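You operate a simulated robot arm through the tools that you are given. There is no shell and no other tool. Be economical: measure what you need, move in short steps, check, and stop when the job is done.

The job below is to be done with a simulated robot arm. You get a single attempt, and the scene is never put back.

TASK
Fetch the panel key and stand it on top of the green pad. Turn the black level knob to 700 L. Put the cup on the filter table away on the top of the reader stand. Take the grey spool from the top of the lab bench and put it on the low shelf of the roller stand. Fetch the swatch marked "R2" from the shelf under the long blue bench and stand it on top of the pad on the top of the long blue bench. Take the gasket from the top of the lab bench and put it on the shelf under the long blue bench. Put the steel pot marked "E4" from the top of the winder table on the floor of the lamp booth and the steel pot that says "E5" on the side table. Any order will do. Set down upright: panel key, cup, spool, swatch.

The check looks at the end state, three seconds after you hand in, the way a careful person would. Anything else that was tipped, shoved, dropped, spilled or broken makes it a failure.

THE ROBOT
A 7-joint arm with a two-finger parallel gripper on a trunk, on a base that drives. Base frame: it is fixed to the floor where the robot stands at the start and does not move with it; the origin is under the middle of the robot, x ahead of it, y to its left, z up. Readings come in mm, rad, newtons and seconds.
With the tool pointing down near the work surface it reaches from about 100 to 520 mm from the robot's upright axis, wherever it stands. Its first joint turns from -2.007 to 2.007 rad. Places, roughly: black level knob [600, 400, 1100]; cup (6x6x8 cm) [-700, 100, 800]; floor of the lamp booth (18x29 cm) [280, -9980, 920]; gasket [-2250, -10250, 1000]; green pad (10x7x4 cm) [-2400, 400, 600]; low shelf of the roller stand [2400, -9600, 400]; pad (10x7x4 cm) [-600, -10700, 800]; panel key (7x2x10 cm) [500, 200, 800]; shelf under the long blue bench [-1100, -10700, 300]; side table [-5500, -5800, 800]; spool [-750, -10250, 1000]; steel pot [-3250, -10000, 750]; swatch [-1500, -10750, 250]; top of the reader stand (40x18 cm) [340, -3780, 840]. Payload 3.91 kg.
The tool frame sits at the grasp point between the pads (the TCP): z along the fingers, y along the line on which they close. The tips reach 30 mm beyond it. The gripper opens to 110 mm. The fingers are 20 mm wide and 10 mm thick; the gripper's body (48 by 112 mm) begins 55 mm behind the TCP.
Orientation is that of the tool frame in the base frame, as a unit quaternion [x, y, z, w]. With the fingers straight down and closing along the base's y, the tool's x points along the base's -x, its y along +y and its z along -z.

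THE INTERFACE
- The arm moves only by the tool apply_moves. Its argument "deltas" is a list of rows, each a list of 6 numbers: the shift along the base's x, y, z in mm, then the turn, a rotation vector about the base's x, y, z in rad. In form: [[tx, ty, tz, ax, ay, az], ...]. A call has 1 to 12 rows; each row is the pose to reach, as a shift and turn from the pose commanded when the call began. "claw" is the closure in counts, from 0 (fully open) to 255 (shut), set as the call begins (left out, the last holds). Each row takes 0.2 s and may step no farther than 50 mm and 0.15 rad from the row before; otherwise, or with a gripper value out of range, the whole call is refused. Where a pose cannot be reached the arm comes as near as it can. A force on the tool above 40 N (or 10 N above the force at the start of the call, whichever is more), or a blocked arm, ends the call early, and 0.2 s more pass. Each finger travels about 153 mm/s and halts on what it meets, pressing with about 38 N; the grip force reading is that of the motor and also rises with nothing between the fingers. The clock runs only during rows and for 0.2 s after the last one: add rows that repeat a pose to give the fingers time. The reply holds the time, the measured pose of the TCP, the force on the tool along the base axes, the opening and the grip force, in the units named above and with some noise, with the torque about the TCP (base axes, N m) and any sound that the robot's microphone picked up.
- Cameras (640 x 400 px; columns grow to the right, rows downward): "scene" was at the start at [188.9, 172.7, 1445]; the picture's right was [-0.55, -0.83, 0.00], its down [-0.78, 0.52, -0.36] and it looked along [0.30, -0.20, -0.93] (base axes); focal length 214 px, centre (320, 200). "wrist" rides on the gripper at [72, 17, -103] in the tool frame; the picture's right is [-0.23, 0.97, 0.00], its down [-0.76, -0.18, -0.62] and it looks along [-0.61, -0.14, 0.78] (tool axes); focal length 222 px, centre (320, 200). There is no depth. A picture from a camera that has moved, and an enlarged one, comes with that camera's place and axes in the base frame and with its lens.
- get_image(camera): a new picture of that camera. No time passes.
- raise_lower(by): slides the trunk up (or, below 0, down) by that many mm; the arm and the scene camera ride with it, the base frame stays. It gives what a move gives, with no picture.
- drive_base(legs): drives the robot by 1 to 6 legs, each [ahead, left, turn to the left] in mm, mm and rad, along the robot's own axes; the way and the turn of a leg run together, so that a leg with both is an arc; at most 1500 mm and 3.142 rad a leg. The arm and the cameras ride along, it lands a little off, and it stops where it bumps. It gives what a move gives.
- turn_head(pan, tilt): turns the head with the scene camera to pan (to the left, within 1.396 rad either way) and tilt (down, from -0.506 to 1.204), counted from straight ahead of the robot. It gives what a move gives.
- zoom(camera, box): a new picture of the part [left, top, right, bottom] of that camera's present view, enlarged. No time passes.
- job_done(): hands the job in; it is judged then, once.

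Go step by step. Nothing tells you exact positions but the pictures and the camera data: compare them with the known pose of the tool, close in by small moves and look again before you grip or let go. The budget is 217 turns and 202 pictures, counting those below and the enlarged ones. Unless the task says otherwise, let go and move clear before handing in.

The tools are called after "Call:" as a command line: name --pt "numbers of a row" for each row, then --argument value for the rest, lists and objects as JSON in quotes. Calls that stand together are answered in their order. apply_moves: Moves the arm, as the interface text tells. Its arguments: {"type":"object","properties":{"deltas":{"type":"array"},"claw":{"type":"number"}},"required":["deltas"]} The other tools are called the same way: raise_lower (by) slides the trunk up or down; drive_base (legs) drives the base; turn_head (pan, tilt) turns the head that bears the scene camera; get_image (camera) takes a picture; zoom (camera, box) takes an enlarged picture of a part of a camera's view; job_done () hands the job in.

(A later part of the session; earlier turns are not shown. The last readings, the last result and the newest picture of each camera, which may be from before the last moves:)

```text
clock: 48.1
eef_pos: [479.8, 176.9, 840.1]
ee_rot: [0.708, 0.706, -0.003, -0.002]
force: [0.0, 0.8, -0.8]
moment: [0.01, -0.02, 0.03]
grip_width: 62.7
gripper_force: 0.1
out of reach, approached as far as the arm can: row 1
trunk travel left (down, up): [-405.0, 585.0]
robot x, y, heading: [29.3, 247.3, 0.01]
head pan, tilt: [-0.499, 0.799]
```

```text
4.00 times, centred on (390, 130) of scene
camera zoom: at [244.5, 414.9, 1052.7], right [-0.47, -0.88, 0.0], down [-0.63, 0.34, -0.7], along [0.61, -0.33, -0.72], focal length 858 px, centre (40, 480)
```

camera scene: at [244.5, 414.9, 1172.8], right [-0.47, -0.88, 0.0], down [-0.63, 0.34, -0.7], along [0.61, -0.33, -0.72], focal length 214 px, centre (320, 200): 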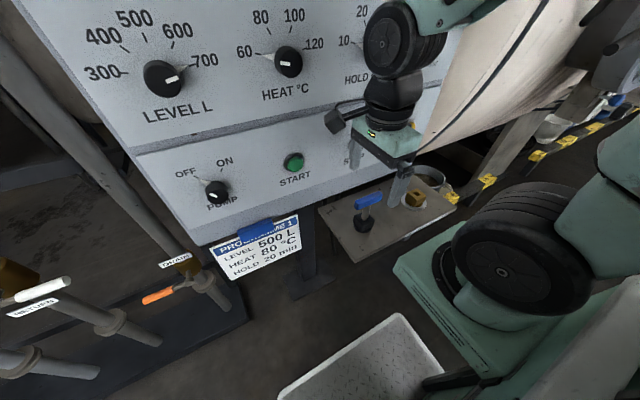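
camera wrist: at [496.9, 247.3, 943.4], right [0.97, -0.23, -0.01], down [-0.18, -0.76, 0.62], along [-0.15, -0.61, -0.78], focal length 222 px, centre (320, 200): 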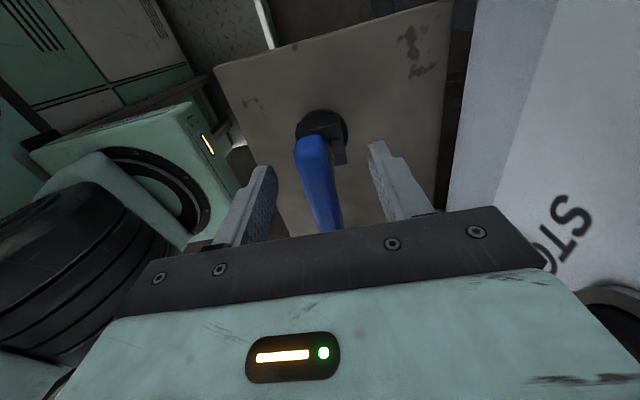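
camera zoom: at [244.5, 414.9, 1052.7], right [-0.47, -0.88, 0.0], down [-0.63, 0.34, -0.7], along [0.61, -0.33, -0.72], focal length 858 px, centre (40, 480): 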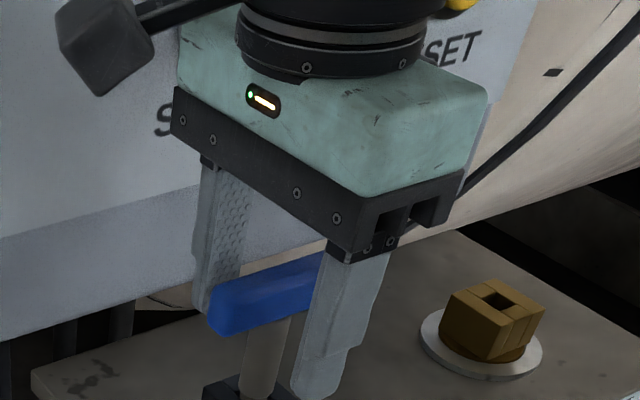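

The handle is between the fingers. Closing, then lifting 60 mm.

Call:
apply_moves --pt "0 0 0 0 0 0" --pt "0 0 0 0 0 0" --pt "0 0 0 0 0 0" --claw 255

Call:
apply_moves --pt "0 0 10 0 0 0" --pt "0 0 25 0 0 0" --pt "0 0 45 0 0 0" --pt "0 0 70 0 0 0" --pt "0 0 70 0 0 0"

Call:
get_image --camera "scene"

```text
clock: 48.9
eef_pos: [478.0, 176.2, 839.1]
ee_rot: [0.708, 0.706, -0.002, -0.002]
force: [0.0, -0.3, 0.9]
moment: [-0.01, -0.04, 0.0]
grip_width: 15.9
gripper_force: 37.5
trunk travel left (down, up): [-405.0, 585.0]
robot x, y, heading: [35.6, 246.7, 0.006]
head pan, tilt: [-0.499, 0.799]
```

```text
clock: 50.1
eef_pos: [489.7, 176.3, 891.8]
ee_rot: [0.708, 0.707, -0.004, -0.003]
force: [0.2, -0.2, -0.8]
moment: [0.0, 0.01, 0.0]
grip_width: 15.9
gripper_force: 38.2
out of reach, approached as far as the arm can: row 3, 4, 5
trunk travel left (down, up): [-405.0, 585.0]
robot x, y, heading: [35.5, 243.8, 0.009]
head pan, tilt: [-0.499, 0.799]
```

```text
166 pictures are left
camera scene: at [244.6, 414.9, 1052.7], right [-0.47, -0.88, 0.0], down [-0.63, 0.34, -0.7], along [0.61, -0.33, -0.72], focal length 214 px, centre (320, 200)
```

scene: 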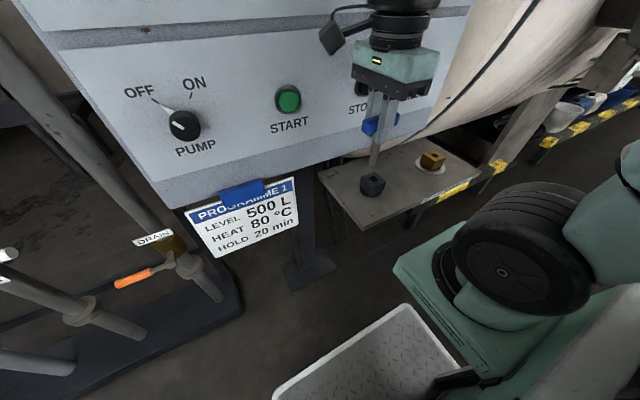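

The key came out of its block cleanly. I raise the trunk, retract the arm, back off a bit and look left/behind.

Call:
raise_lower --by 150

Call:
drive_base --legs '[[-120, 0, 0]]'

Call:
apply_moves --pt "-40 15 10 0 0 0" --pt "-80 30 10 0 0 0" --pt "-120 45 10 0 0 0" --pt "-150 55 10 0 0 0" --pt "-150 55 10 0 0 0"

Call:
turn_head --pan 1.396 --tilt 0.5

Call:
get_image --camera "scene"

```text
clock: 51.2
eef_pos: [488.1, 178.9, 980.1]
ee_rot: [0.705, 0.709, -0.008, -0.007]
force: [4.4, 7.2, -7.7]
moment: [-0.68, 0.88, 0.56]
grip_width: 16.0
gripper_force: 37.6
trunk travel left (down, up): [-496.0, 494.0]
robot x, y, heading: [33.3, 248.7, 0.006]
head pan, tilt: [-0.499, 0.799]
stopped: the force on the tool passed its limit at 56 N (the readings are from after the stop); the commanded pose is now the measured one
```

```text
clock: 52.5
eef_pos: [367.6, 179.1, 979.4]
ee_rot: [0.704, 0.71, -0.007, -0.006]
force: [-0.4, 1.0, -0.6]
moment: [0.01, -0.04, 0.01]
grip_width: 15.4
gripper_force: 37.9
trunk travel left (down, up): [-496.0, 494.0]
robot x, y, heading: [-83.1, 250.2, 0.008]
head pan, tilt: [-0.499, 0.799]
```

```text
clock: 53.6
eef_pos: [279.1, 272.1, 907.0]
ee_rot: [0.705, 0.71, -0.007, -0.006]
force: [-0.4, -1.1, -0.4]
moment: [-0.02, -0.02, 0.0]
grip_width: 15.7
gripper_force: 38.3
out of reach, approached as far as the arm can: row 1, 2, 3, 4, 5
trunk travel left (down, up): [-496.0, 494.0]
robot x, y, heading: [-87.1, 249.1, 0.009]
head pan, tilt: [-0.499, 0.799]
```

```text
clock: 55.5
eef_pos: [280.2, 270.9, 907.7]
ee_rot: [0.705, 0.71, -0.007, -0.006]
force: [0.1, -0.5, -0.9]
moment: [-0.03, 0.01, 0.02]
grip_width: 15.9
gripper_force: 37.9
trunk travel left (down, up): [-496.0, 494.0]
robot x, y, heading: [-87.2, 245.8, 0.014]
head pan, tilt: [1.396, 0.499]
```

```text
165 pictures are left
camera scene: at [68.0, 542.0, 1169.2], right [0.99, -0.16, 0.0], down [-0.08, -0.47, -0.88], along [0.14, 0.87, -0.48], focal length 214 px, centre (320, 200)
```

scene: 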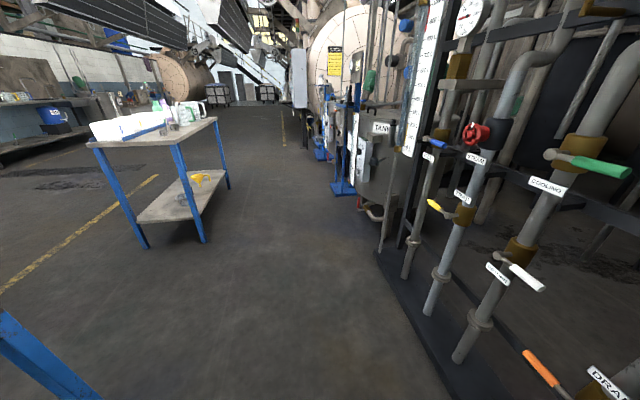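

The raise brushed something (56 N) near the panel; I check the panel for changes.

Call:
turn_head --pan -0.2 --tilt 0.3

Call:
get_image --camera "scene"

Call:
turn_head --pan -1.396 --tilt 0.5

Call:
get_image --camera "scene"

```text
clock: 57.2
eef_pos: [280.6, 272.4, 907.0]
ee_rot: [0.704, 0.71, -0.007, -0.006]
force: [0.5, -0.1, -1.7]
moment: [-0.02, -0.01, -0.03]
grip_width: 15.8
gripper_force: 38.0
trunk travel left (down, up): [-496.0, 494.0]
robot x, y, heading: [-91.2, 245.0, 0.005]
head pan, tilt: [-0.201, 0.3]
```

```text
164 pictures are left
camera scene: at [144.8, 434.7, 1187.6], right [-0.19, -0.98, 0.0], down [-0.29, 0.06, -0.96], along [0.94, -0.18, -0.3], focal length 214 px, centre (320, 200)
```

scene: 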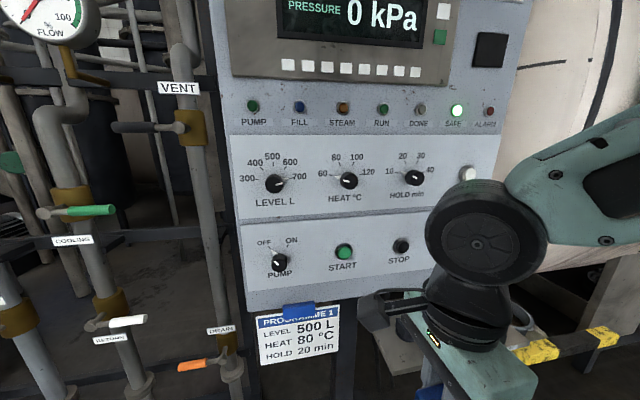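

```text
clock: 58.6
eef_pos: [279.2, 271.7, 907.7]
ee_rot: [0.705, 0.709, -0.008, -0.006]
force: [0.1, -0.2, -1.9]
moment: [0.02, 0.04, 0.0]
grip_width: 15.9
gripper_force: 37.9
trunk travel left (down, up): [-496.0, 494.0]
robot x, y, heading: [-85.3, 251.0, 0.015]
head pan, tilt: [-1.396, 0.499]
```

```text
163 pictures are left
camera scene: at [69.9, 362.9, 1169.2], right [-0.98, -0.18, 0.0], down [-0.09, 0.47, -0.88], along [0.16, -0.86, -0.48], focal length 214 px, centre (320, 200)
```

scene: 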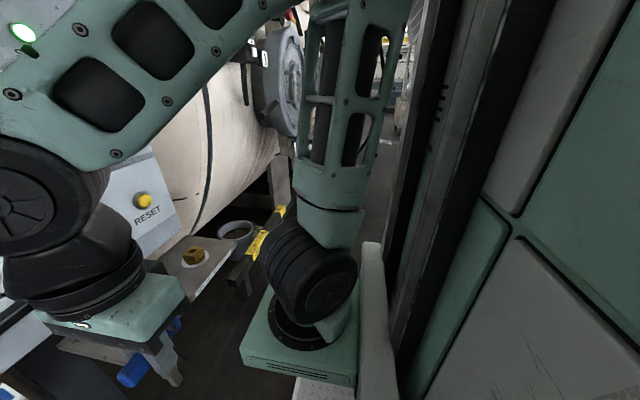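

Panel is unchanged and reads 700. I shift left and turn left to see the filter table.

Call:
drive_base --legs '[[0, 250, 0], [0, 0, 1.2]]'

Call:
turn_head --pan 1.1 --tilt 0.6

Call:
get_image --camera "scene"

```text
clock: 63.4
eef_pos: [22.8, 843.4, 906.7]
ee_rot: [0.184, 0.983, -0.01, -0.001]
force: [0.3, -0.5, -0.3]
moment: [0.04, -0.02, 0.0]
grip_width: 15.9
gripper_force: 38.6
trunk travel left (down, up): [-496.0, 494.0]
robot x, y, heading: [-88.0, 495.2, 1.208]
head pan, tilt: [-1.396, 0.499]
```

```text
clock: 65.6
eef_pos: [23.3, 844.9, 907.8]
ee_rot: [0.184, 0.983, -0.01, -0.001]
force: [0.9, -0.1, -0.5]
moment: [-0.01, 0.0, 0.03]
grip_width: 15.9
gripper_force: 38.3
trunk travel left (down, up): [-496.0, 494.0]
robot x, y, heading: [-88.3, 492.5, 1.204]
head pan, tilt: [1.1, 0.6]
```

```text
162 pictures are left
camera scene: at [-288.8, 764.8, 1160.1], right [0.74, 0.67, 0.0], down [0.38, -0.42, -0.83], along [-0.55, 0.61, -0.56], focal length 214 px, centre (320, 200)
```

scene: 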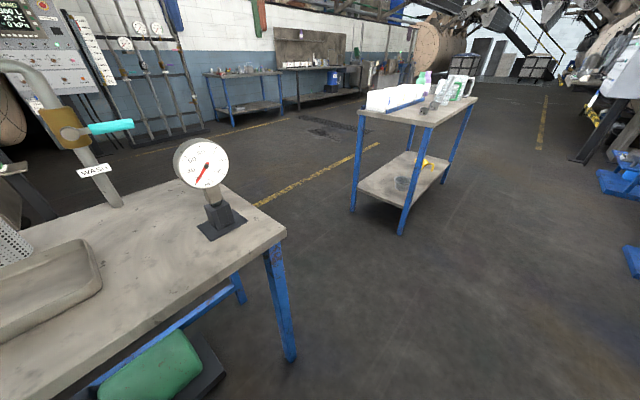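

The filter table with a gauge, a tray and something perforated is on the left. I turn further left to see it all.

Call:
turn_head --pan 1.396 --tilt 0.6

Call:
drive_base --legs '[[0, 0, 0.7]]'

Call:
get_image --camera "scene"

```text
clock: 66.4
eef_pos: [22.5, 844.4, 908.4]
ee_rot: [0.184, 0.983, -0.009, -0.002]
force: [0.1, 0.0, -0.9]
moment: [-0.01, -0.03, 0.01]
grip_width: 15.9
gripper_force: 37.9
trunk travel left (down, up): [-496.0, 494.0]
robot x, y, heading: [-87.3, 494.7, 1.203]
head pan, tilt: [1.396, 0.6]
```

```text
clock: 68.7
eef_pos: [-232.5, 833.3, 908.9]
ee_rot: [-0.167, 0.986, -0.01, 0.003]
force: [0.0, -0.2, -0.6]
moment: [0.04, -0.01, -0.04]
grip_width: 15.8
gripper_force: 38.2
trunk travel left (down, up): [-496.0, 494.0]
robot x, y, heading: [-86.3, 493.5, 1.912]
head pan, tilt: [1.396, 0.6]
```

```text
161 pictures are left
camera scene: at [-417.0, 544.1, 1160.1], right [-0.16, 0.99, 0.0], down [0.56, 0.09, -0.83], along [-0.81, -0.14, -0.56], focal length 214 px, centre (320, 200)
```

scene: 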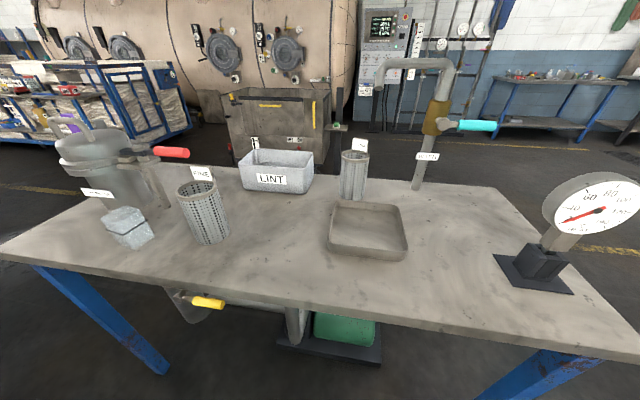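

Let me zoom for which is the cup.

Call:
zoom --camera "scene" --box '[90, 110, 250, 260]'

Call:
zoom --camera "scene" --box '[230, 120, 430, 260]'

```text
2.67 times, centred on (170, 185) of scene
camera zoom: at [-417.0, 544.1, 1160.1], right [-0.16, 0.99, 0.0], down [0.56, 0.09, -0.83], along [-0.81, -0.14, -0.56], focal length 572 px, centre (720, 240)
```

zoom: 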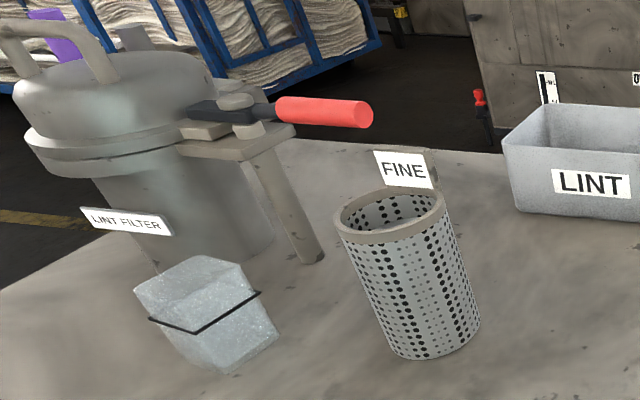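

```text
2.86 times, centred on (330, 190) of scene
camera zoom: at [-417.0, 544.1, 1160.1], right [-0.16, 0.99, 0.0], down [0.56, 0.09, -0.83], along [-0.81, -0.14, -0.56], focal length 613 px, centre (291, 229)
```

zoom: 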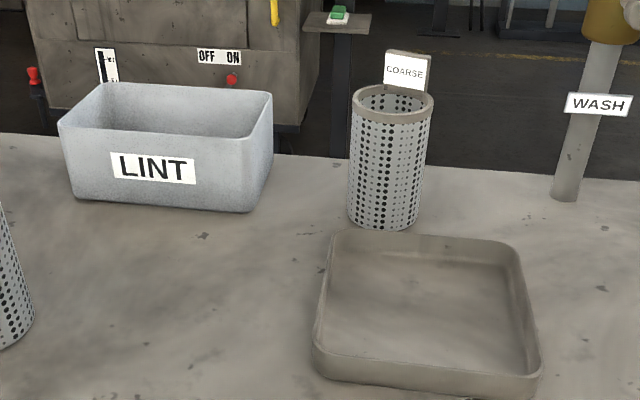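

I need a closer look at the grey banded object and the rest of the table.

Call:
zoom --camera "scene" --box '[50, 160, 178, 260]'

Call:
drive_base --legs '[[0, 0, 0.5]]'

Call:
turn_head --pan 1.3 --tilt 0.7

Call:
get_image --camera "scene"

```text
4.00 times, centred on (114, 210) of scene
camera zoom: at [-417.0, 544.1, 1160.1], right [-0.16, 0.99, 0.0], down [0.56, 0.09, -0.83], along [-0.81, -0.14, -0.56], focal length 858 px, centre (1144, 160)
```

zoom: 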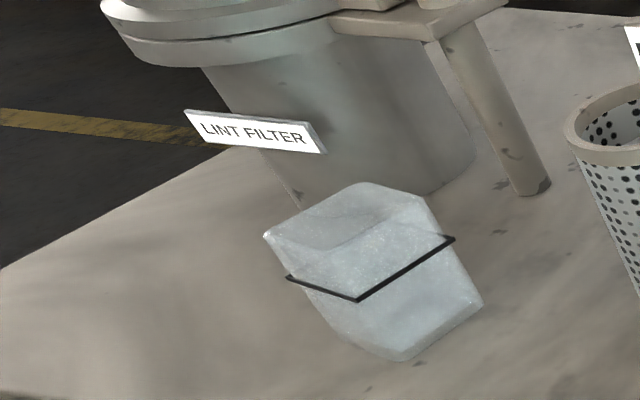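

```text
clock: 70.5
eef_pos: [-377.0, 723.4, 906.4]
ee_rot: [-0.408, 0.913, -0.009, 0.005]
force: [0.4, -0.7, -1.1]
moment: [0.02, 0.0, 0.02]
grip_width: 15.9
gripper_force: 38.1
trunk travel left (down, up): [-496.0, 494.0]
robot x, y, heading: [-86.5, 493.8, 2.41]
head pan, tilt: [1.396, 0.6]
```

```text
clock: 71.2
eef_pos: [-377.2, 723.6, 906.7]
ee_rot: [-0.407, 0.913, -0.008, 0.004]
force: [0.1, 0.7, -2.0]
moment: [0.02, 0.0, 0.02]
grip_width: 15.7
gripper_force: 37.4
trunk travel left (down, up): [-496.0, 494.0]
robot x, y, heading: [-87.9, 494.4, 2.415]
head pan, tilt: [1.3, 0.7]
```

```text
157 pictures are left
camera scene: at [-403.2, 388.8, 1151.5], right [-0.54, 0.84, 0.0], down [0.54, 0.35, -0.77], along [-0.64, -0.41, -0.64], focal length 214 px, centre (320, 200)
```

scene: 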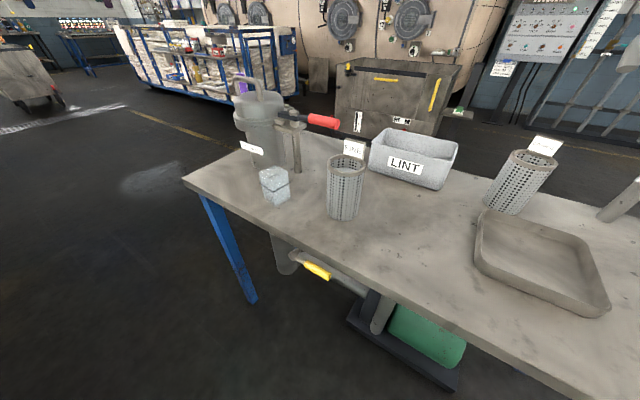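

The cup is the square translucent one at about [-689, 79, 850]. First the key: the green pad seems to be the small green thing on a post near (460,113) in view; zooming.

Call:
zoom --camera "scene" --box '[410, 80, 510, 142]'

Call:
zoom --camera "scene" --box '[245, 155, 325, 205]'

```text
6.40 times, centred on (460, 111) of scene
camera zoom: at [-403.2, 388.8, 1151.5], right [-0.54, 0.84, 0.0], down [0.54, 0.35, -0.77], along [-0.64, -0.41, -0.64], focal length 1373 px, centre (-576, 770)
```

zoom: 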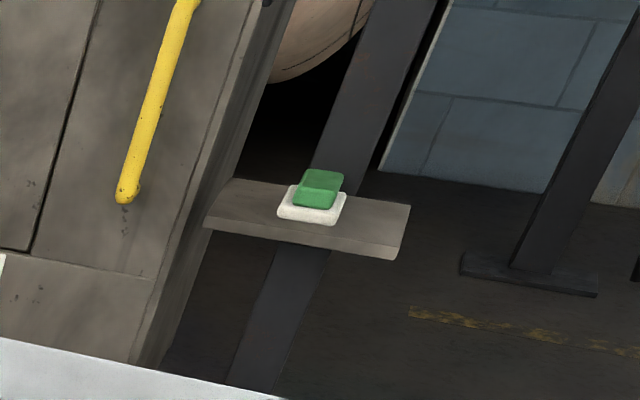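

```text
8.00 times, centred on (285, 180) of scene
camera zoom: at [-403.2, 388.8, 1151.5], right [-0.54, 0.84, 0.0], down [0.54, 0.35, -0.77], along [-0.64, -0.41, -0.64], focal length 1716 px, centre (600, 360)
```

zoom: 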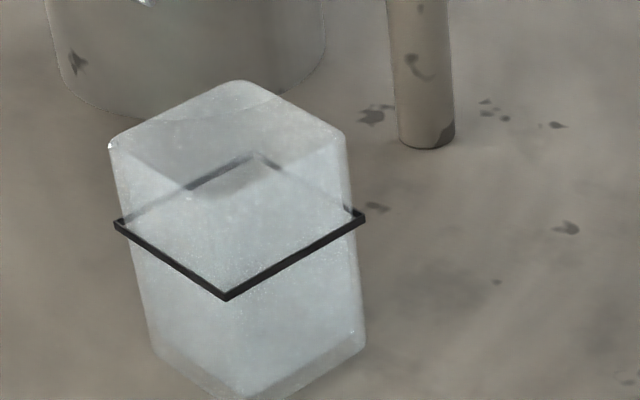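

Key's target is a green pad on a small shelf beside the hopper. I drive around the +y end of the filter table.

Call:
drive_base --legs '[[0, 0, -0.844], [1050, 0, 0], [0, 0, 1.571], [1400, 0, 0]]'

Call:
turn_head --pan 0.6 --tilt 0.5

Call:
get_image --camera "scene"

```text
clock: 89.1
eef_pos: [-1831.9, 1499.8, 907.7]
ee_rot: [0.71, -0.704, 0.005, -0.008]
force: [0.0, -0.1, -0.6]
moment: [0.02, 0.0, -0.02]
grip_width: 16.0
gripper_force: 37.9
trunk travel left (down, up): [-496.0, 494.0]
robot x, y, heading: [-1464.1, 1523.1, -3.131]
head pan, tilt: [1.3, 0.7]
```

```text
clock: 90.1
eef_pos: [-1832.1, 1499.2, 907.0]
ee_rot: [0.71, -0.705, 0.007, -0.007]
force: [0.0, 0.9, -0.6]
moment: [-0.01, 0.02, 0.0]
grip_width: 15.8
gripper_force: 37.7
trunk travel left (down, up): [-496.0, 494.0]
robot x, y, heading: [-1461.7, 1519.8, -3.131]
head pan, tilt: [0.6, 0.499]
```

```text
154 pictures are left
camera scene: at [-1678.0, 1264.9, 1169.2], right [-0.58, 0.82, 0.0], down [0.39, 0.28, -0.88], along [-0.72, -0.51, -0.48], focal length 214 px, centre (320, 200)
```

scene: 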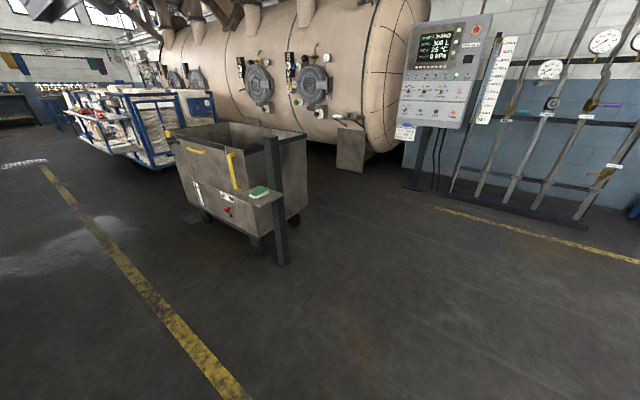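

Open floor there. I drive diagonally to about (-1860, 370), facing -x, and look.

Call:
drive_base --legs '[[400, 1150, 0]]'

Call:
turn_head --pan 0.2 --tilt 0.8

Call:
get_image --camera "scene"

Call:
get_image --camera "wrist"

```text
clock: 96.3
eef_pos: [-2212.8, 338.4, 906.6]
ee_rot: [0.711, -0.703, 0.006, -0.008]
force: [0.0, -0.1, -1.0]
moment: [0.03, 0.01, -0.03]
grip_width: 16.0
gripper_force: 37.9
trunk travel left (down, up): [-496.0, 494.0]
robot x, y, heading: [-1849.1, 365.2, -3.132]
head pan, tilt: [0.6, 0.499]
```

```text
clock: 97.2
eef_pos: [-2212.9, 337.8, 907.1]
ee_rot: [0.711, -0.703, 0.006, -0.007]
force: [0.0, 0.7, -0.6]
moment: [0.01, 0.0, 0.02]
grip_width: 15.9
gripper_force: 38.1
trunk travel left (down, up): [-496.0, 494.0]
robot x, y, heading: [-1845.7, 362.9, -3.125]
head pan, tilt: [0.201, 0.799]
```

```text
153 pictures are left
camera scene: at [-2063.7, 138.9, 1143.3], right [-0.21, 0.98, 0.0], down [0.7, 0.15, -0.7], along [-0.68, -0.15, -0.72], focal length 214 px, centre (320, 200)
```

scene: 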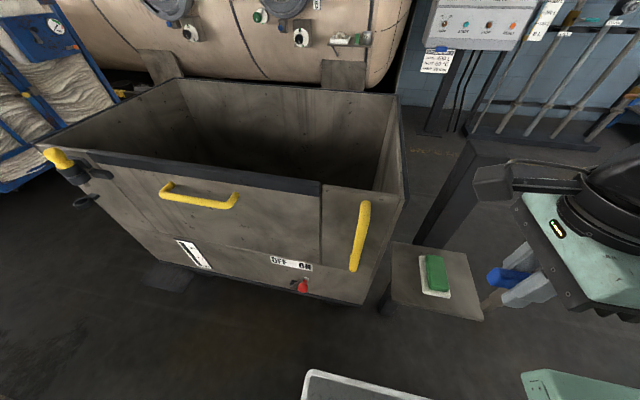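

```text
152 pictures are left
camera wrist: at [-2230.7, 264.3, 1011.0], right [-0.98, 0.22, -0.02], down [0.16, 0.76, 0.63], along [0.15, 0.61, -0.78], focal length 222 px, centre (320, 200)
```

wrist: 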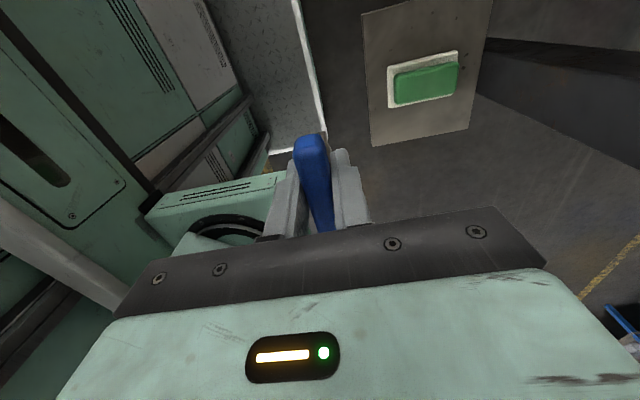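

Pad top is about [-2385, 385, 590], long along x. Let me zoom on the key's foot and the pad.

Call:
zoom --camera "scene" --box '[380, 220, 540, 330]'

Call:
zoom --camera "wrist" --box '[350, 20, 500, 140]'

```text
3.64 times, centred on (460, 275) of scene
camera zoom: at [-2063.7, 138.9, 1143.3], right [-0.21, 0.98, 0.0], down [0.7, 0.15, -0.7], along [-0.68, -0.15, -0.72], focal length 780 px, centre (-189, -73)
```

zoom: 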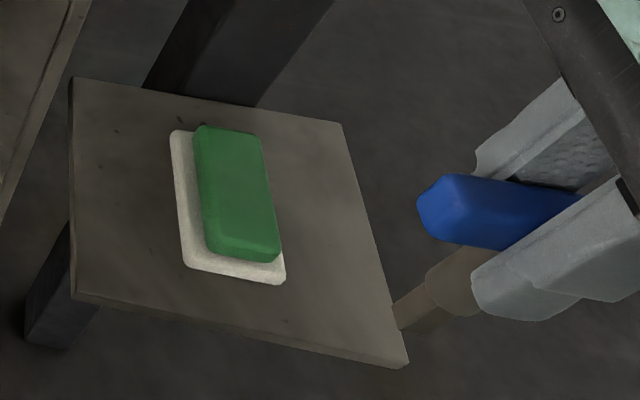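

```text
3.33 times, centred on (425, 80) of wrist
camera zoom: at [-2230.7, 264.3, 1011.0], right [-0.98, 0.22, -0.02], down [0.16, 0.76, 0.63], along [0.15, 0.61, -0.78], focal length 740 px, centre (-30, 600)
```

zoom: 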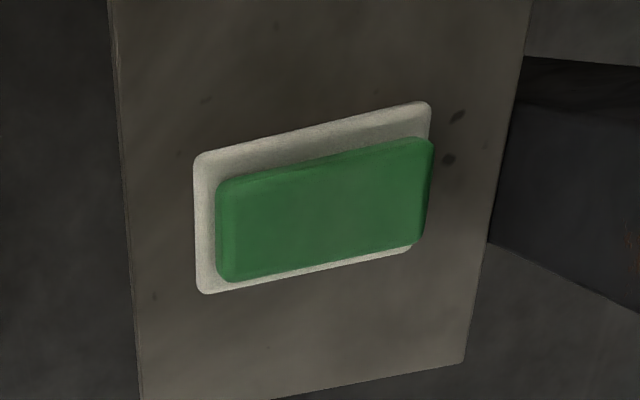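

The key ends in a flat square bit. I drive 90 mm closer, position over the pad and lower the trunk.

Call:
drive_base --legs '[[90, 0, 0]]'

Call:
apply_moves --pt "-40 20 0 0 0 0" --pt "-75 40 0 0 0 0" --pt "-82 47 0 0 0 0" --pt "-82 47 0 0 0 0"

Call:
raise_lower --by -110

Call:
get_image --camera "wrist"

Call:
get_image --camera "scene"

```text
clock: 98.3
eef_pos: [-2304.2, 335.9, 907.5]
ee_rot: [0.71, -0.704, 0.006, -0.007]
force: [0.0, -0.1, -1.1]
moment: [0.03, 0.05, 0.02]
grip_width: 15.8
gripper_force: 37.9
trunk travel left (down, up): [-496.0, 494.0]
robot x, y, heading: [-1938.7, 365.0, -3.132]
head pan, tilt: [0.201, 0.799]
```

```text
clock: 99.3
eef_pos: [-2387.7, 382.6, 907.4]
ee_rot: [0.711, -0.703, 0.006, -0.007]
force: [0.2, 0.0, -0.6]
moment: [0.03, 0.0, -0.02]
grip_width: 15.8
gripper_force: 38.0
trunk travel left (down, up): [-496.0, 494.0]
robot x, y, heading: [-1939.8, 363.1, -3.125]
head pan, tilt: [0.201, 0.799]
```

```text
clock: 100.7
eef_pos: [-2386.7, 382.8, 797.1]
ee_rot: [0.711, -0.703, 0.006, -0.007]
force: [-0.4, -0.1, -0.6]
moment: [-0.02, -0.01, -0.02]
grip_width: 15.9
gripper_force: 37.9
trunk travel left (down, up): [-386.0, 604.0]
robot x, y, heading: [-1935.2, 359.0, -3.132]
head pan, tilt: [0.201, 0.799]
```

```text
149 pictures are left
camera wrist: at [-2404.7, 309.0, 900.8], right [-0.98, 0.22, -0.02], down [0.16, 0.76, 0.63], along [0.15, 0.61, -0.78], focal length 222 px, centre (320, 200)
```

wrist: 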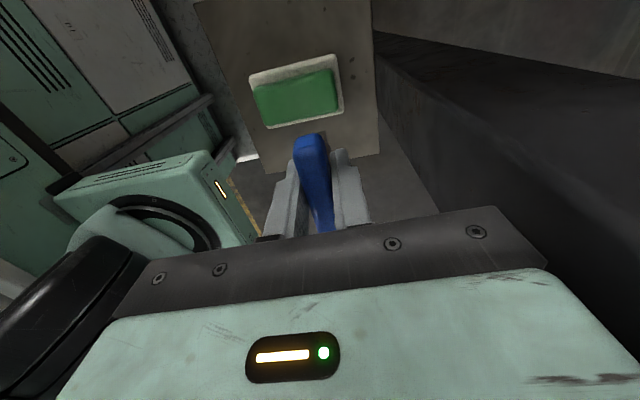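

```text
148 pictures are left
camera scene: at [-2154.2, 137.7, 1033.3], right [-0.21, 0.98, 0.0], down [0.7, 0.15, -0.7], along [-0.68, -0.15, -0.72], focal length 214 px, centre (320, 200)
```

scene: 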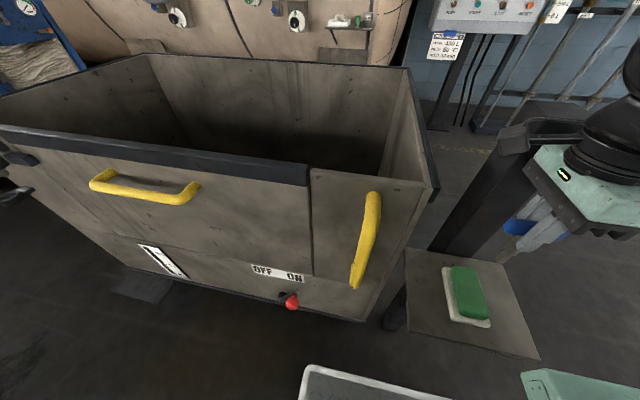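

Refined pad top: about [-2361, 368, 628]. I shift over it and lower carefully toward it.

Call:
apply_moves --pt "12 -8 -10 0 0 0" --pt "25 -15 -25 0 0 0" --pt "25 -15 -40 0 0 0" --pt "25 -15 -55 0 0 0" --pt "25 -15 -55 0 0 0"

Call:
get_image --camera "wrist"

Call:
turn_head --pan -0.1 --tilt 0.75

Call:
get_image --camera "scene"

```text
clock: 101.9
eef_pos: [-2368.3, 362.3, 746.5]
ee_rot: [0.711, -0.703, 0.007, -0.008]
force: [0.8, 1.0, -0.7]
moment: [-0.05, 0.03, 0.0]
grip_width: 15.7
gripper_force: 37.8
out of reach, approached as far as the arm can: row 4, 5
trunk travel left (down, up): [-386.0, 604.0]
robot x, y, heading: [-1933.7, 362.2, -3.126]
head pan, tilt: [0.201, 0.799]
```

```text
147 pictures are left
camera wrist: at [-2386.6, 289.2, 849.8], right [-0.98, 0.22, -0.02], down [0.16, 0.76, 0.63], along [0.15, 0.61, -0.78], focal length 222 px, centre (320, 200)
```

wrist: 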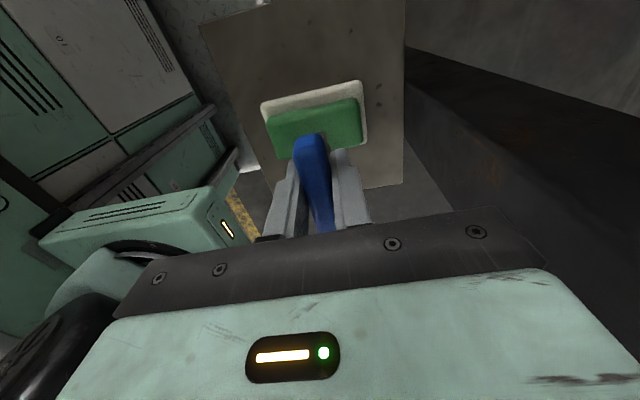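

```text
clock: 102.7
eef_pos: [-2368.0, 362.0, 746.9]
ee_rot: [0.711, -0.703, 0.007, -0.007]
force: [0.2, 0.3, -0.7]
moment: [0.01, 0.01, 0.01]
grip_width: 15.7
gripper_force: 38.6
trunk travel left (down, up): [-386.0, 604.0]
robot x, y, heading: [-1934.8, 360.9, -3.129]
head pan, tilt: [-0.099, 0.75]
```

```text
146 pictures are left
camera scene: at [-2157.9, 161.9, 1037.2], right [0.08, 1.0, 0.0], down [0.68, -0.06, -0.73], along [-0.73, 0.06, -0.68], focal length 214 px, centre (320, 200)
```

scene: 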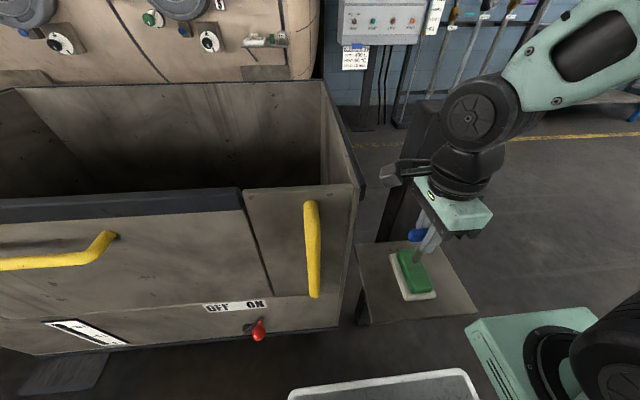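

Aligning to [-2361, 373], giving the arm room by lowering the trunk.

Call:
apply_moves --pt "4 6 20 0 0 0" --pt "7 11 40 0 0 0" --pt "7 11 40 0 0 0"

Call:
raise_lower --by -45

Call:
zoom --camera "scene" --box '[350, 150, 510, 270]'

Call:
zoom --camera "wrist" --box '[230, 60, 400, 180]'

```text
clock: 103.5
eef_pos: [-2360.0, 374.4, 787.6]
ee_rot: [0.711, -0.703, 0.007, -0.009]
force: [-0.4, -1.1, -2.0]
moment: [0.0, 0.06, 0.02]
grip_width: 15.9
gripper_force: 38.4
trunk travel left (down, up): [-386.0, 604.0]
robot x, y, heading: [-1939.5, 360.7, -3.13]
head pan, tilt: [-0.099, 0.75]
```

```text
clock: 104.4
eef_pos: [-2360.8, 373.9, 743.4]
ee_rot: [0.711, -0.703, 0.006, -0.007]
force: [-0.4, -0.5, -1.3]
moment: [0.0, -0.01, 0.04]
grip_width: 15.7
gripper_force: 37.9
trunk travel left (down, up): [-341.0, 649.0]
robot x, y, heading: [-1937.3, 363.2, -3.133]
head pan, tilt: [-0.099, 0.75]
```

```text
3.33 times, centred on (430, 210) of scene
camera zoom: at [-2157.9, 162.0, 992.2], right [0.09, 1.0, 0.0], down [0.68, -0.06, -0.73], along [-0.73, 0.06, -0.68], focal length 715 px, centre (-47, 167)
```

zoom: 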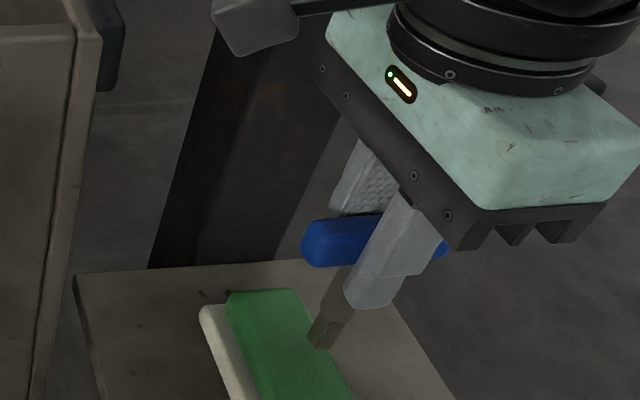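

```text
3.33 times, centred on (315, 120) of wrist
camera zoom: at [-2378.1, 300.7, 846.1], right [-0.98, 0.22, -0.02], down [0.16, 0.76, 0.63], along [0.15, 0.61, -0.78], focal length 740 px, centre (337, 467)
```

zoom: 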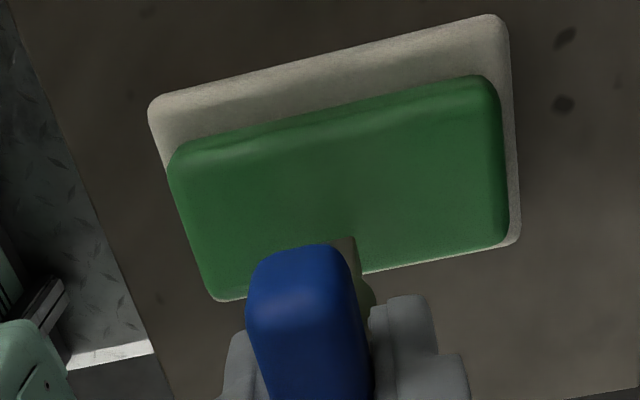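

The bit tip is ~25 mm above and a few mm +y of pad centre. I shift -6 mm in y and descend in small steps.

Call:
apply_moves --pt "0 -6 0 0 0 0" --pt "0 -6 -8 0 0 0" --pt "0 -6 -14 0 0 0" --pt "0 -6 -14 0 0 0"

Call:
zoom --camera "scene" --box '[370, 190, 490, 280]'

```text
clock: 105.4
eef_pos: [-2360.1, 368.4, 728.7]
ee_rot: [0.711, -0.703, 0.005, -0.006]
force: [1.3, -1.6, 31.6]
moment: [0.0, -0.01, 0.04]
grip_width: 15.9
gripper_force: 37.9
trunk travel left (down, up): [-341.0, 649.0]
robot x, y, heading: [-1937.9, 364.0, -3.121]
head pan, tilt: [-0.099, 0.75]
```

```text
4.44 times, centred on (430, 235) of scene
camera zoom: at [-2157.3, 161.9, 992.7], right [0.09, 1.0, 0.0], down [0.68, -0.06, -0.73], along [-0.73, 0.06, -0.68], focal length 953 px, centre (-169, 44)
```

zoom: 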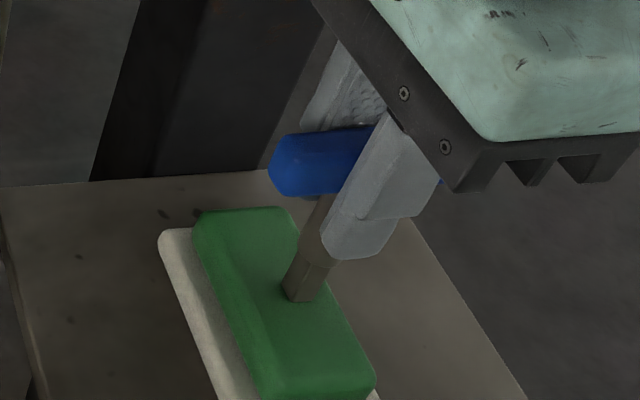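

In contact (31 N), nicely on the pad. I relieve most of the load before releasing.

Call:
apply_moves --pt "0 0 1 0 0 0" --pt "0 0 1 0 0 0"

```text
clock: 106.0
eef_pos: [-2358.9, 368.1, 728.5]
ee_rot: [0.711, -0.703, 0.006, -0.007]
force: [-3.7, -3.0, 24.5]
moment: [-0.18, 0.26, 0.03]
grip_width: 15.7
gripper_force: 38.2
trunk travel left (down, up): [-341.0, 649.0]
robot x, y, heading: [-1936.8, 363.2, -3.126]
head pan, tilt: [-0.099, 0.75]
```

Call:
apply_moves --pt "0 0 1.5 0 0 0" --pt "0 0 2.3 0 0 0" --pt "0 0 2.3 0 0 0"

```text
clock: 106.8
eef_pos: [-2359.8, 368.4, 731.4]
ee_rot: [0.711, -0.703, 0.006, -0.008]
force: [-0.5, 0.4, -1.2]
moment: [0.01, -0.01, 0.01]
grip_width: 15.9
gripper_force: 38.1
trunk travel left (down, up): [-341.0, 649.0]
robot x, y, heading: [-1935.2, 362.7, -3.127]
head pan, tilt: [-0.099, 0.75]
```

Call:
apply_moves --pt "0 0 -0.7 0 0 0" --pt "0 0 -0.7 0 0 0"

```text
clock: 107.4
eef_pos: [-2358.9, 368.6, 731.0]
ee_rot: [0.711, -0.703, 0.007, -0.008]
force: [0.3, -0.7, -1.3]
moment: [0.01, 0.01, 0.01]
grip_width: 15.9
gripper_force: 38.6
trunk travel left (down, up): [-341.0, 649.0]
robot x, y, heading: [-1936.2, 364.0, -3.131]
head pan, tilt: [-0.099, 0.75]
```

Correcting the slight tilt (~0.013 rad about y) and easing down to a light touch.

Call:
apply_moves --pt "0 0 0 0 0.013 0" --pt "0 0 -0.8 0 0.013 0" --pt "0 0 -0.8 0 0.013 0"

```text
clock: 108.2
eef_pos: [-2359.2, 368.0, 730.3]
ee_rot: [0.711, -0.703, 0.002, -0.004]
force: [0.1, 0.0, -0.7]
moment: [0.02, 0.02, -0.04]
grip_width: 15.9
gripper_force: 38.5
trunk travel left (down, up): [-341.0, 649.0]
robot x, y, heading: [-1936.2, 364.8, -3.13]
head pan, tilt: [-0.099, 0.75]
```

Call:
apply_moves --pt "0 0 -0.7 0 0 0" --pt "0 0 -0.7 0 0 0"

Call:
apply_moves --pt "0 0 -0.6 0 0 0" --pt "0 0 -0.6 0 0 0"

```text
clock: 108.8
eef_pos: [-2360.0, 367.6, 728.7]
ee_rot: [0.712, -0.703, 0.001, -0.003]
force: [0.8, -0.6, 1.0]
moment: [-0.02, -0.02, -0.03]
grip_width: 15.5
gripper_force: 37.8
trunk travel left (down, up): [-341.0, 649.0]
robot x, y, heading: [-1937.5, 362.5, -3.123]
head pan, tilt: [-0.099, 0.75]
```

```text
clock: 109.4
eef_pos: [-2360.0, 368.2, 730.0]
ee_rot: [0.712, -0.702, 0.001, -0.003]
force: [1.3, 2.7, 17.3]
moment: [0.32, -0.08, -0.03]
grip_width: 15.9
gripper_force: 37.9
trunk travel left (down, up): [-341.0, 649.0]
robot x, y, heading: [-1937.5, 364.6, -3.126]
head pan, tilt: [-0.099, 0.75]
```

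Call:
apply_moves --pt "0 0 0.5 0 0 0" --pt "0 0 0.5 0 0 0"

Call:
apply_moves --pt "0 0 0 0 0 0" --pt "0 0 0 0 0 0" --claw 190

Call:
zoom --camera "scene" --box '[370, 190, 490, 280]'

Call:
zoom --camera "wrist" --box '[230, 60, 400, 240]'

```text
clock: 110.0
eef_pos: [-2360.6, 367.4, 728.5]
ee_rot: [0.711, -0.703, 0.002, -0.002]
force: [0.4, 1.2, 16.1]
moment: [0.23, 0.1, 0.01]
grip_width: 15.8
gripper_force: 38.0
trunk travel left (down, up): [-341.0, 649.0]
robot x, y, heading: [-1937.6, 361.6, -3.132]
head pan, tilt: [-0.099, 0.75]
```

```text
clock: 110.6
eef_pos: [-2359.0, 368.0, 728.3]
ee_rot: [0.711, -0.703, 0.002, -0.003]
force: [-0.3, 0.4, -0.1]
moment: [0.02, 0.02, -0.03]
grip_width: 28.0
gripper_force: 0.1
trunk travel left (down, up): [-341.0, 649.0]
robot x, y, heading: [-1938.0, 360.2, -3.125]
head pan, tilt: [-0.099, 0.75]
```

```text
4.44 times, centred on (430, 235) of scene
camera zoom: at [-2157.9, 161.9, 992.2], right [0.09, 1.0, 0.0], down [0.68, -0.06, -0.73], along [-0.73, 0.06, -0.68], focal length 953 px, centre (-169, 44)
```

zoom: 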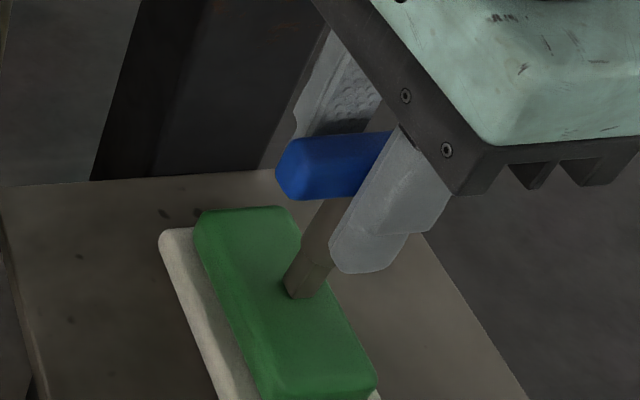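

```text
2.22 times, centred on (315, 150) of wrist
camera zoom: at [-2376.4, 294.5, 832.5], right [-0.98, 0.22, -0.01], down [0.16, 0.76, 0.63], along [0.14, 0.61, -0.78], focal length 494 px, centre (331, 311)
```

zoom: 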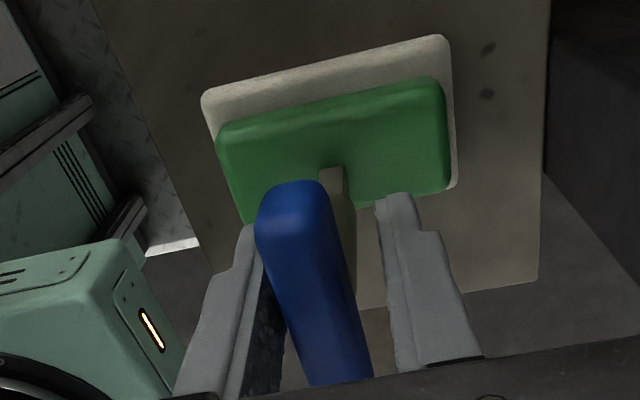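

The key stands on its own. Opening wider and rising straight up.

Call:
apply_moves --pt "0 0 0 0 0 0" --pt "0 0 0 0 0 0" --pt "0 0 15 0 0 0" --pt "0 0 35 0 0 0" --pt "0 0 35 0 0 0" --claw 110

Call:
raise_lower --by 180

Call:
get_image --camera "scene"

```text
clock: 111.8
eef_pos: [-2360.2, 369.2, 764.5]
ee_rot: [0.71, -0.704, 0.002, -0.003]
force: [0.1, -0.3, 0.1]
moment: [-0.01, 0.02, 0.01]
grip_width: 62.6
gripper_force: 0.1
trunk travel left (down, up): [-341.0, 649.0]
robot x, y, heading: [-1939.5, 364.4, -3.125]
head pan, tilt: [-0.099, 0.75]
```

```text
clock: 113.8
eef_pos: [-2359.8, 368.9, 943.9]
ee_rot: [0.711, -0.703, 0.002, -0.002]
force: [0.0, -1.0, -0.2]
moment: [0.01, -0.01, -0.01]
grip_width: 62.6
gripper_force: 0.0
trunk travel left (down, up): [-521.0, 469.0]
robot x, y, heading: [-1936.2, 363.4, -3.134]
head pan, tilt: [-0.099, 0.75]
```

```text
140 pictures are left
camera scene: at [-2157.9, 162.0, 1172.2], right [0.09, 1.0, 0.0], down [0.68, -0.06, -0.73], along [-0.73, 0.06, -0.68], focal length 214 px, centre (320, 200)
```

scene: 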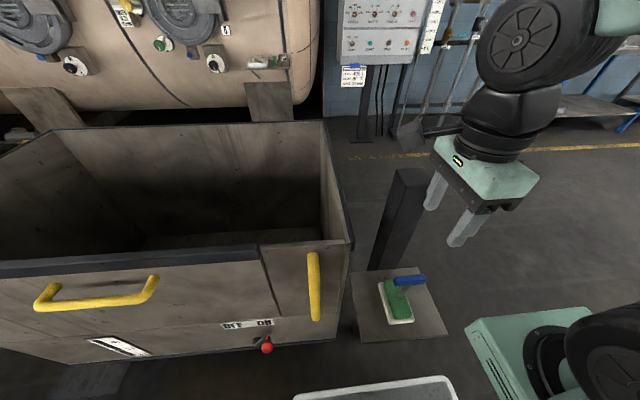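

The key stands on the pad. Now the cup: I drive around the -y end of the filter table to its front, still facing -x.

Call:
raise_lower --by 80

Call:
drive_base --legs '[[100, 1160, 0], [-1500, 0, 0]]'

Call:
turn_head --pan -0.9 --tilt 0.6

Call:
get_image --camera "scene"

```text
clock: 114.9
eef_pos: [-2358.8, 369.5, 1024.2]
ee_rot: [0.711, -0.703, 0.002, -0.003]
force: [0.2, -0.3, -0.5]
moment: [0.04, 0.0, 0.01]
grip_width: 62.5
gripper_force: 0.1
trunk travel left (down, up): [-601.0, 389.0]
robot x, y, heading: [-1937.5, 363.8, -3.132]
head pan, tilt: [-0.099, 0.75]
```

```text
clock: 127.8
eef_pos: [-946.7, -758.2, 1025.7]
ee_rot: [0.712, -0.702, 0.001, -0.003]
force: [0.6, -0.3, -0.5]
moment: [0.01, -0.01, -0.05]
grip_width: 62.7
gripper_force: 0.2
trunk travel left (down, up): [-601.0, 389.0]
robot x, y, heading: [-524.8, -762.8, -3.123]
head pan, tilt: [-0.099, 0.75]
```

```text
clock: 128.9
eef_pos: [-946.7, -758.4, 1025.4]
ee_rot: [0.711, -0.703, 0.002, -0.004]
force: [0.0, 0.4, -0.1]
moment: [0.0, 0.03, -0.02]
grip_width: 62.3
gripper_force: 0.1
trunk travel left (down, up): [-601.0, 389.0]
robot x, y, heading: [-523.3, -766.0, -3.122]
head pan, tilt: [-0.901, 0.6]
```

```text
139 pictures are left
camera scene: at [-717.6, -903.5, 1265.1], right [0.77, 0.63, 0.0], down [0.36, -0.44, -0.82], along [-0.52, 0.64, -0.57], focal length 214 px, centre (320, 200)
```

scene: 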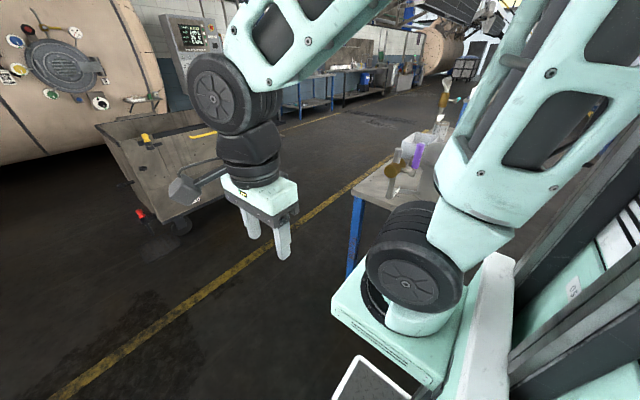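

Continuing: back 290 and right 845 to stand in front of the cup.

Call:
drive_base --legs '[[-340, 0, 0], [0, -845, 0]]'

Call:
turn_head --pan 0.1 --tilt 0.75

Call:
get_image --camera "scene"

Call:
get_image --camera "wrist"

```text
clock: 135.3
eef_pos: [-629.0, 103.5, 1024.4]
ee_rot: [0.713, -0.701, 0.001, -0.003]
force: [-0.1, -0.3, 0.7]
moment: [0.02, 0.0, 0.0]
grip_width: 62.4
gripper_force: 0.1
trunk travel left (down, up): [-601.0, 389.0]
robot x, y, heading: [-203.8, 98.1, -3.122]
head pan, tilt: [-0.901, 0.6]
```

```text
clock: 136.6
eef_pos: [-630.1, 103.6, 1023.5]
ee_rot: [0.712, -0.702, 0.002, -0.003]
force: [0.0, -0.7, -0.4]
moment: [-0.02, -0.01, -0.04]
grip_width: 62.5
gripper_force: 0.1
trunk travel left (down, up): [-601.0, 389.0]
robot x, y, heading: [-205.8, 100.0, -3.124]
head pan, tilt: [0.099, 0.75]
```

```text
138 pictures are left
camera scene: at [-424.9, -118.2, 1252.3], right [-0.12, 0.99, 0.0], down [0.68, 0.08, -0.73], along [-0.73, -0.09, -0.68], focal length 214 px, centre (320, 200)
```

scene: 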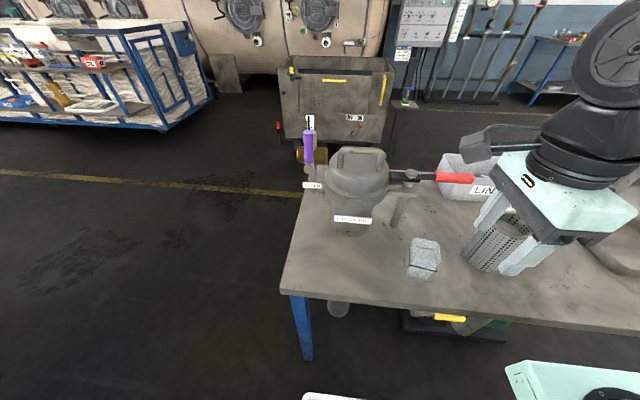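

```text
137 pictures are left
camera wrist: at [-644.8, 29.8, 1128.3], right [-0.98, 0.21, -0.01], down [0.16, 0.76, 0.63], along [0.14, 0.61, -0.78], focal length 222 px, centre (320, 200)
```

wrist: 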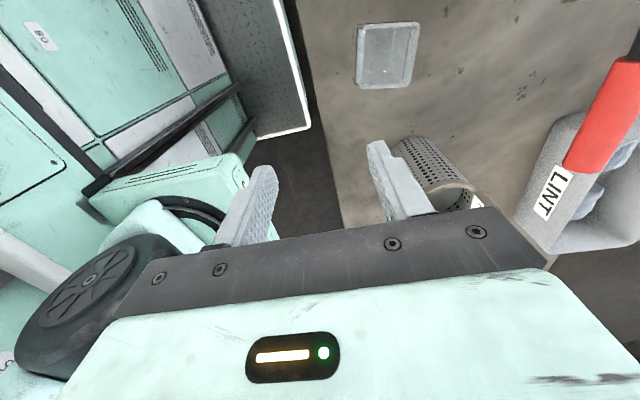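

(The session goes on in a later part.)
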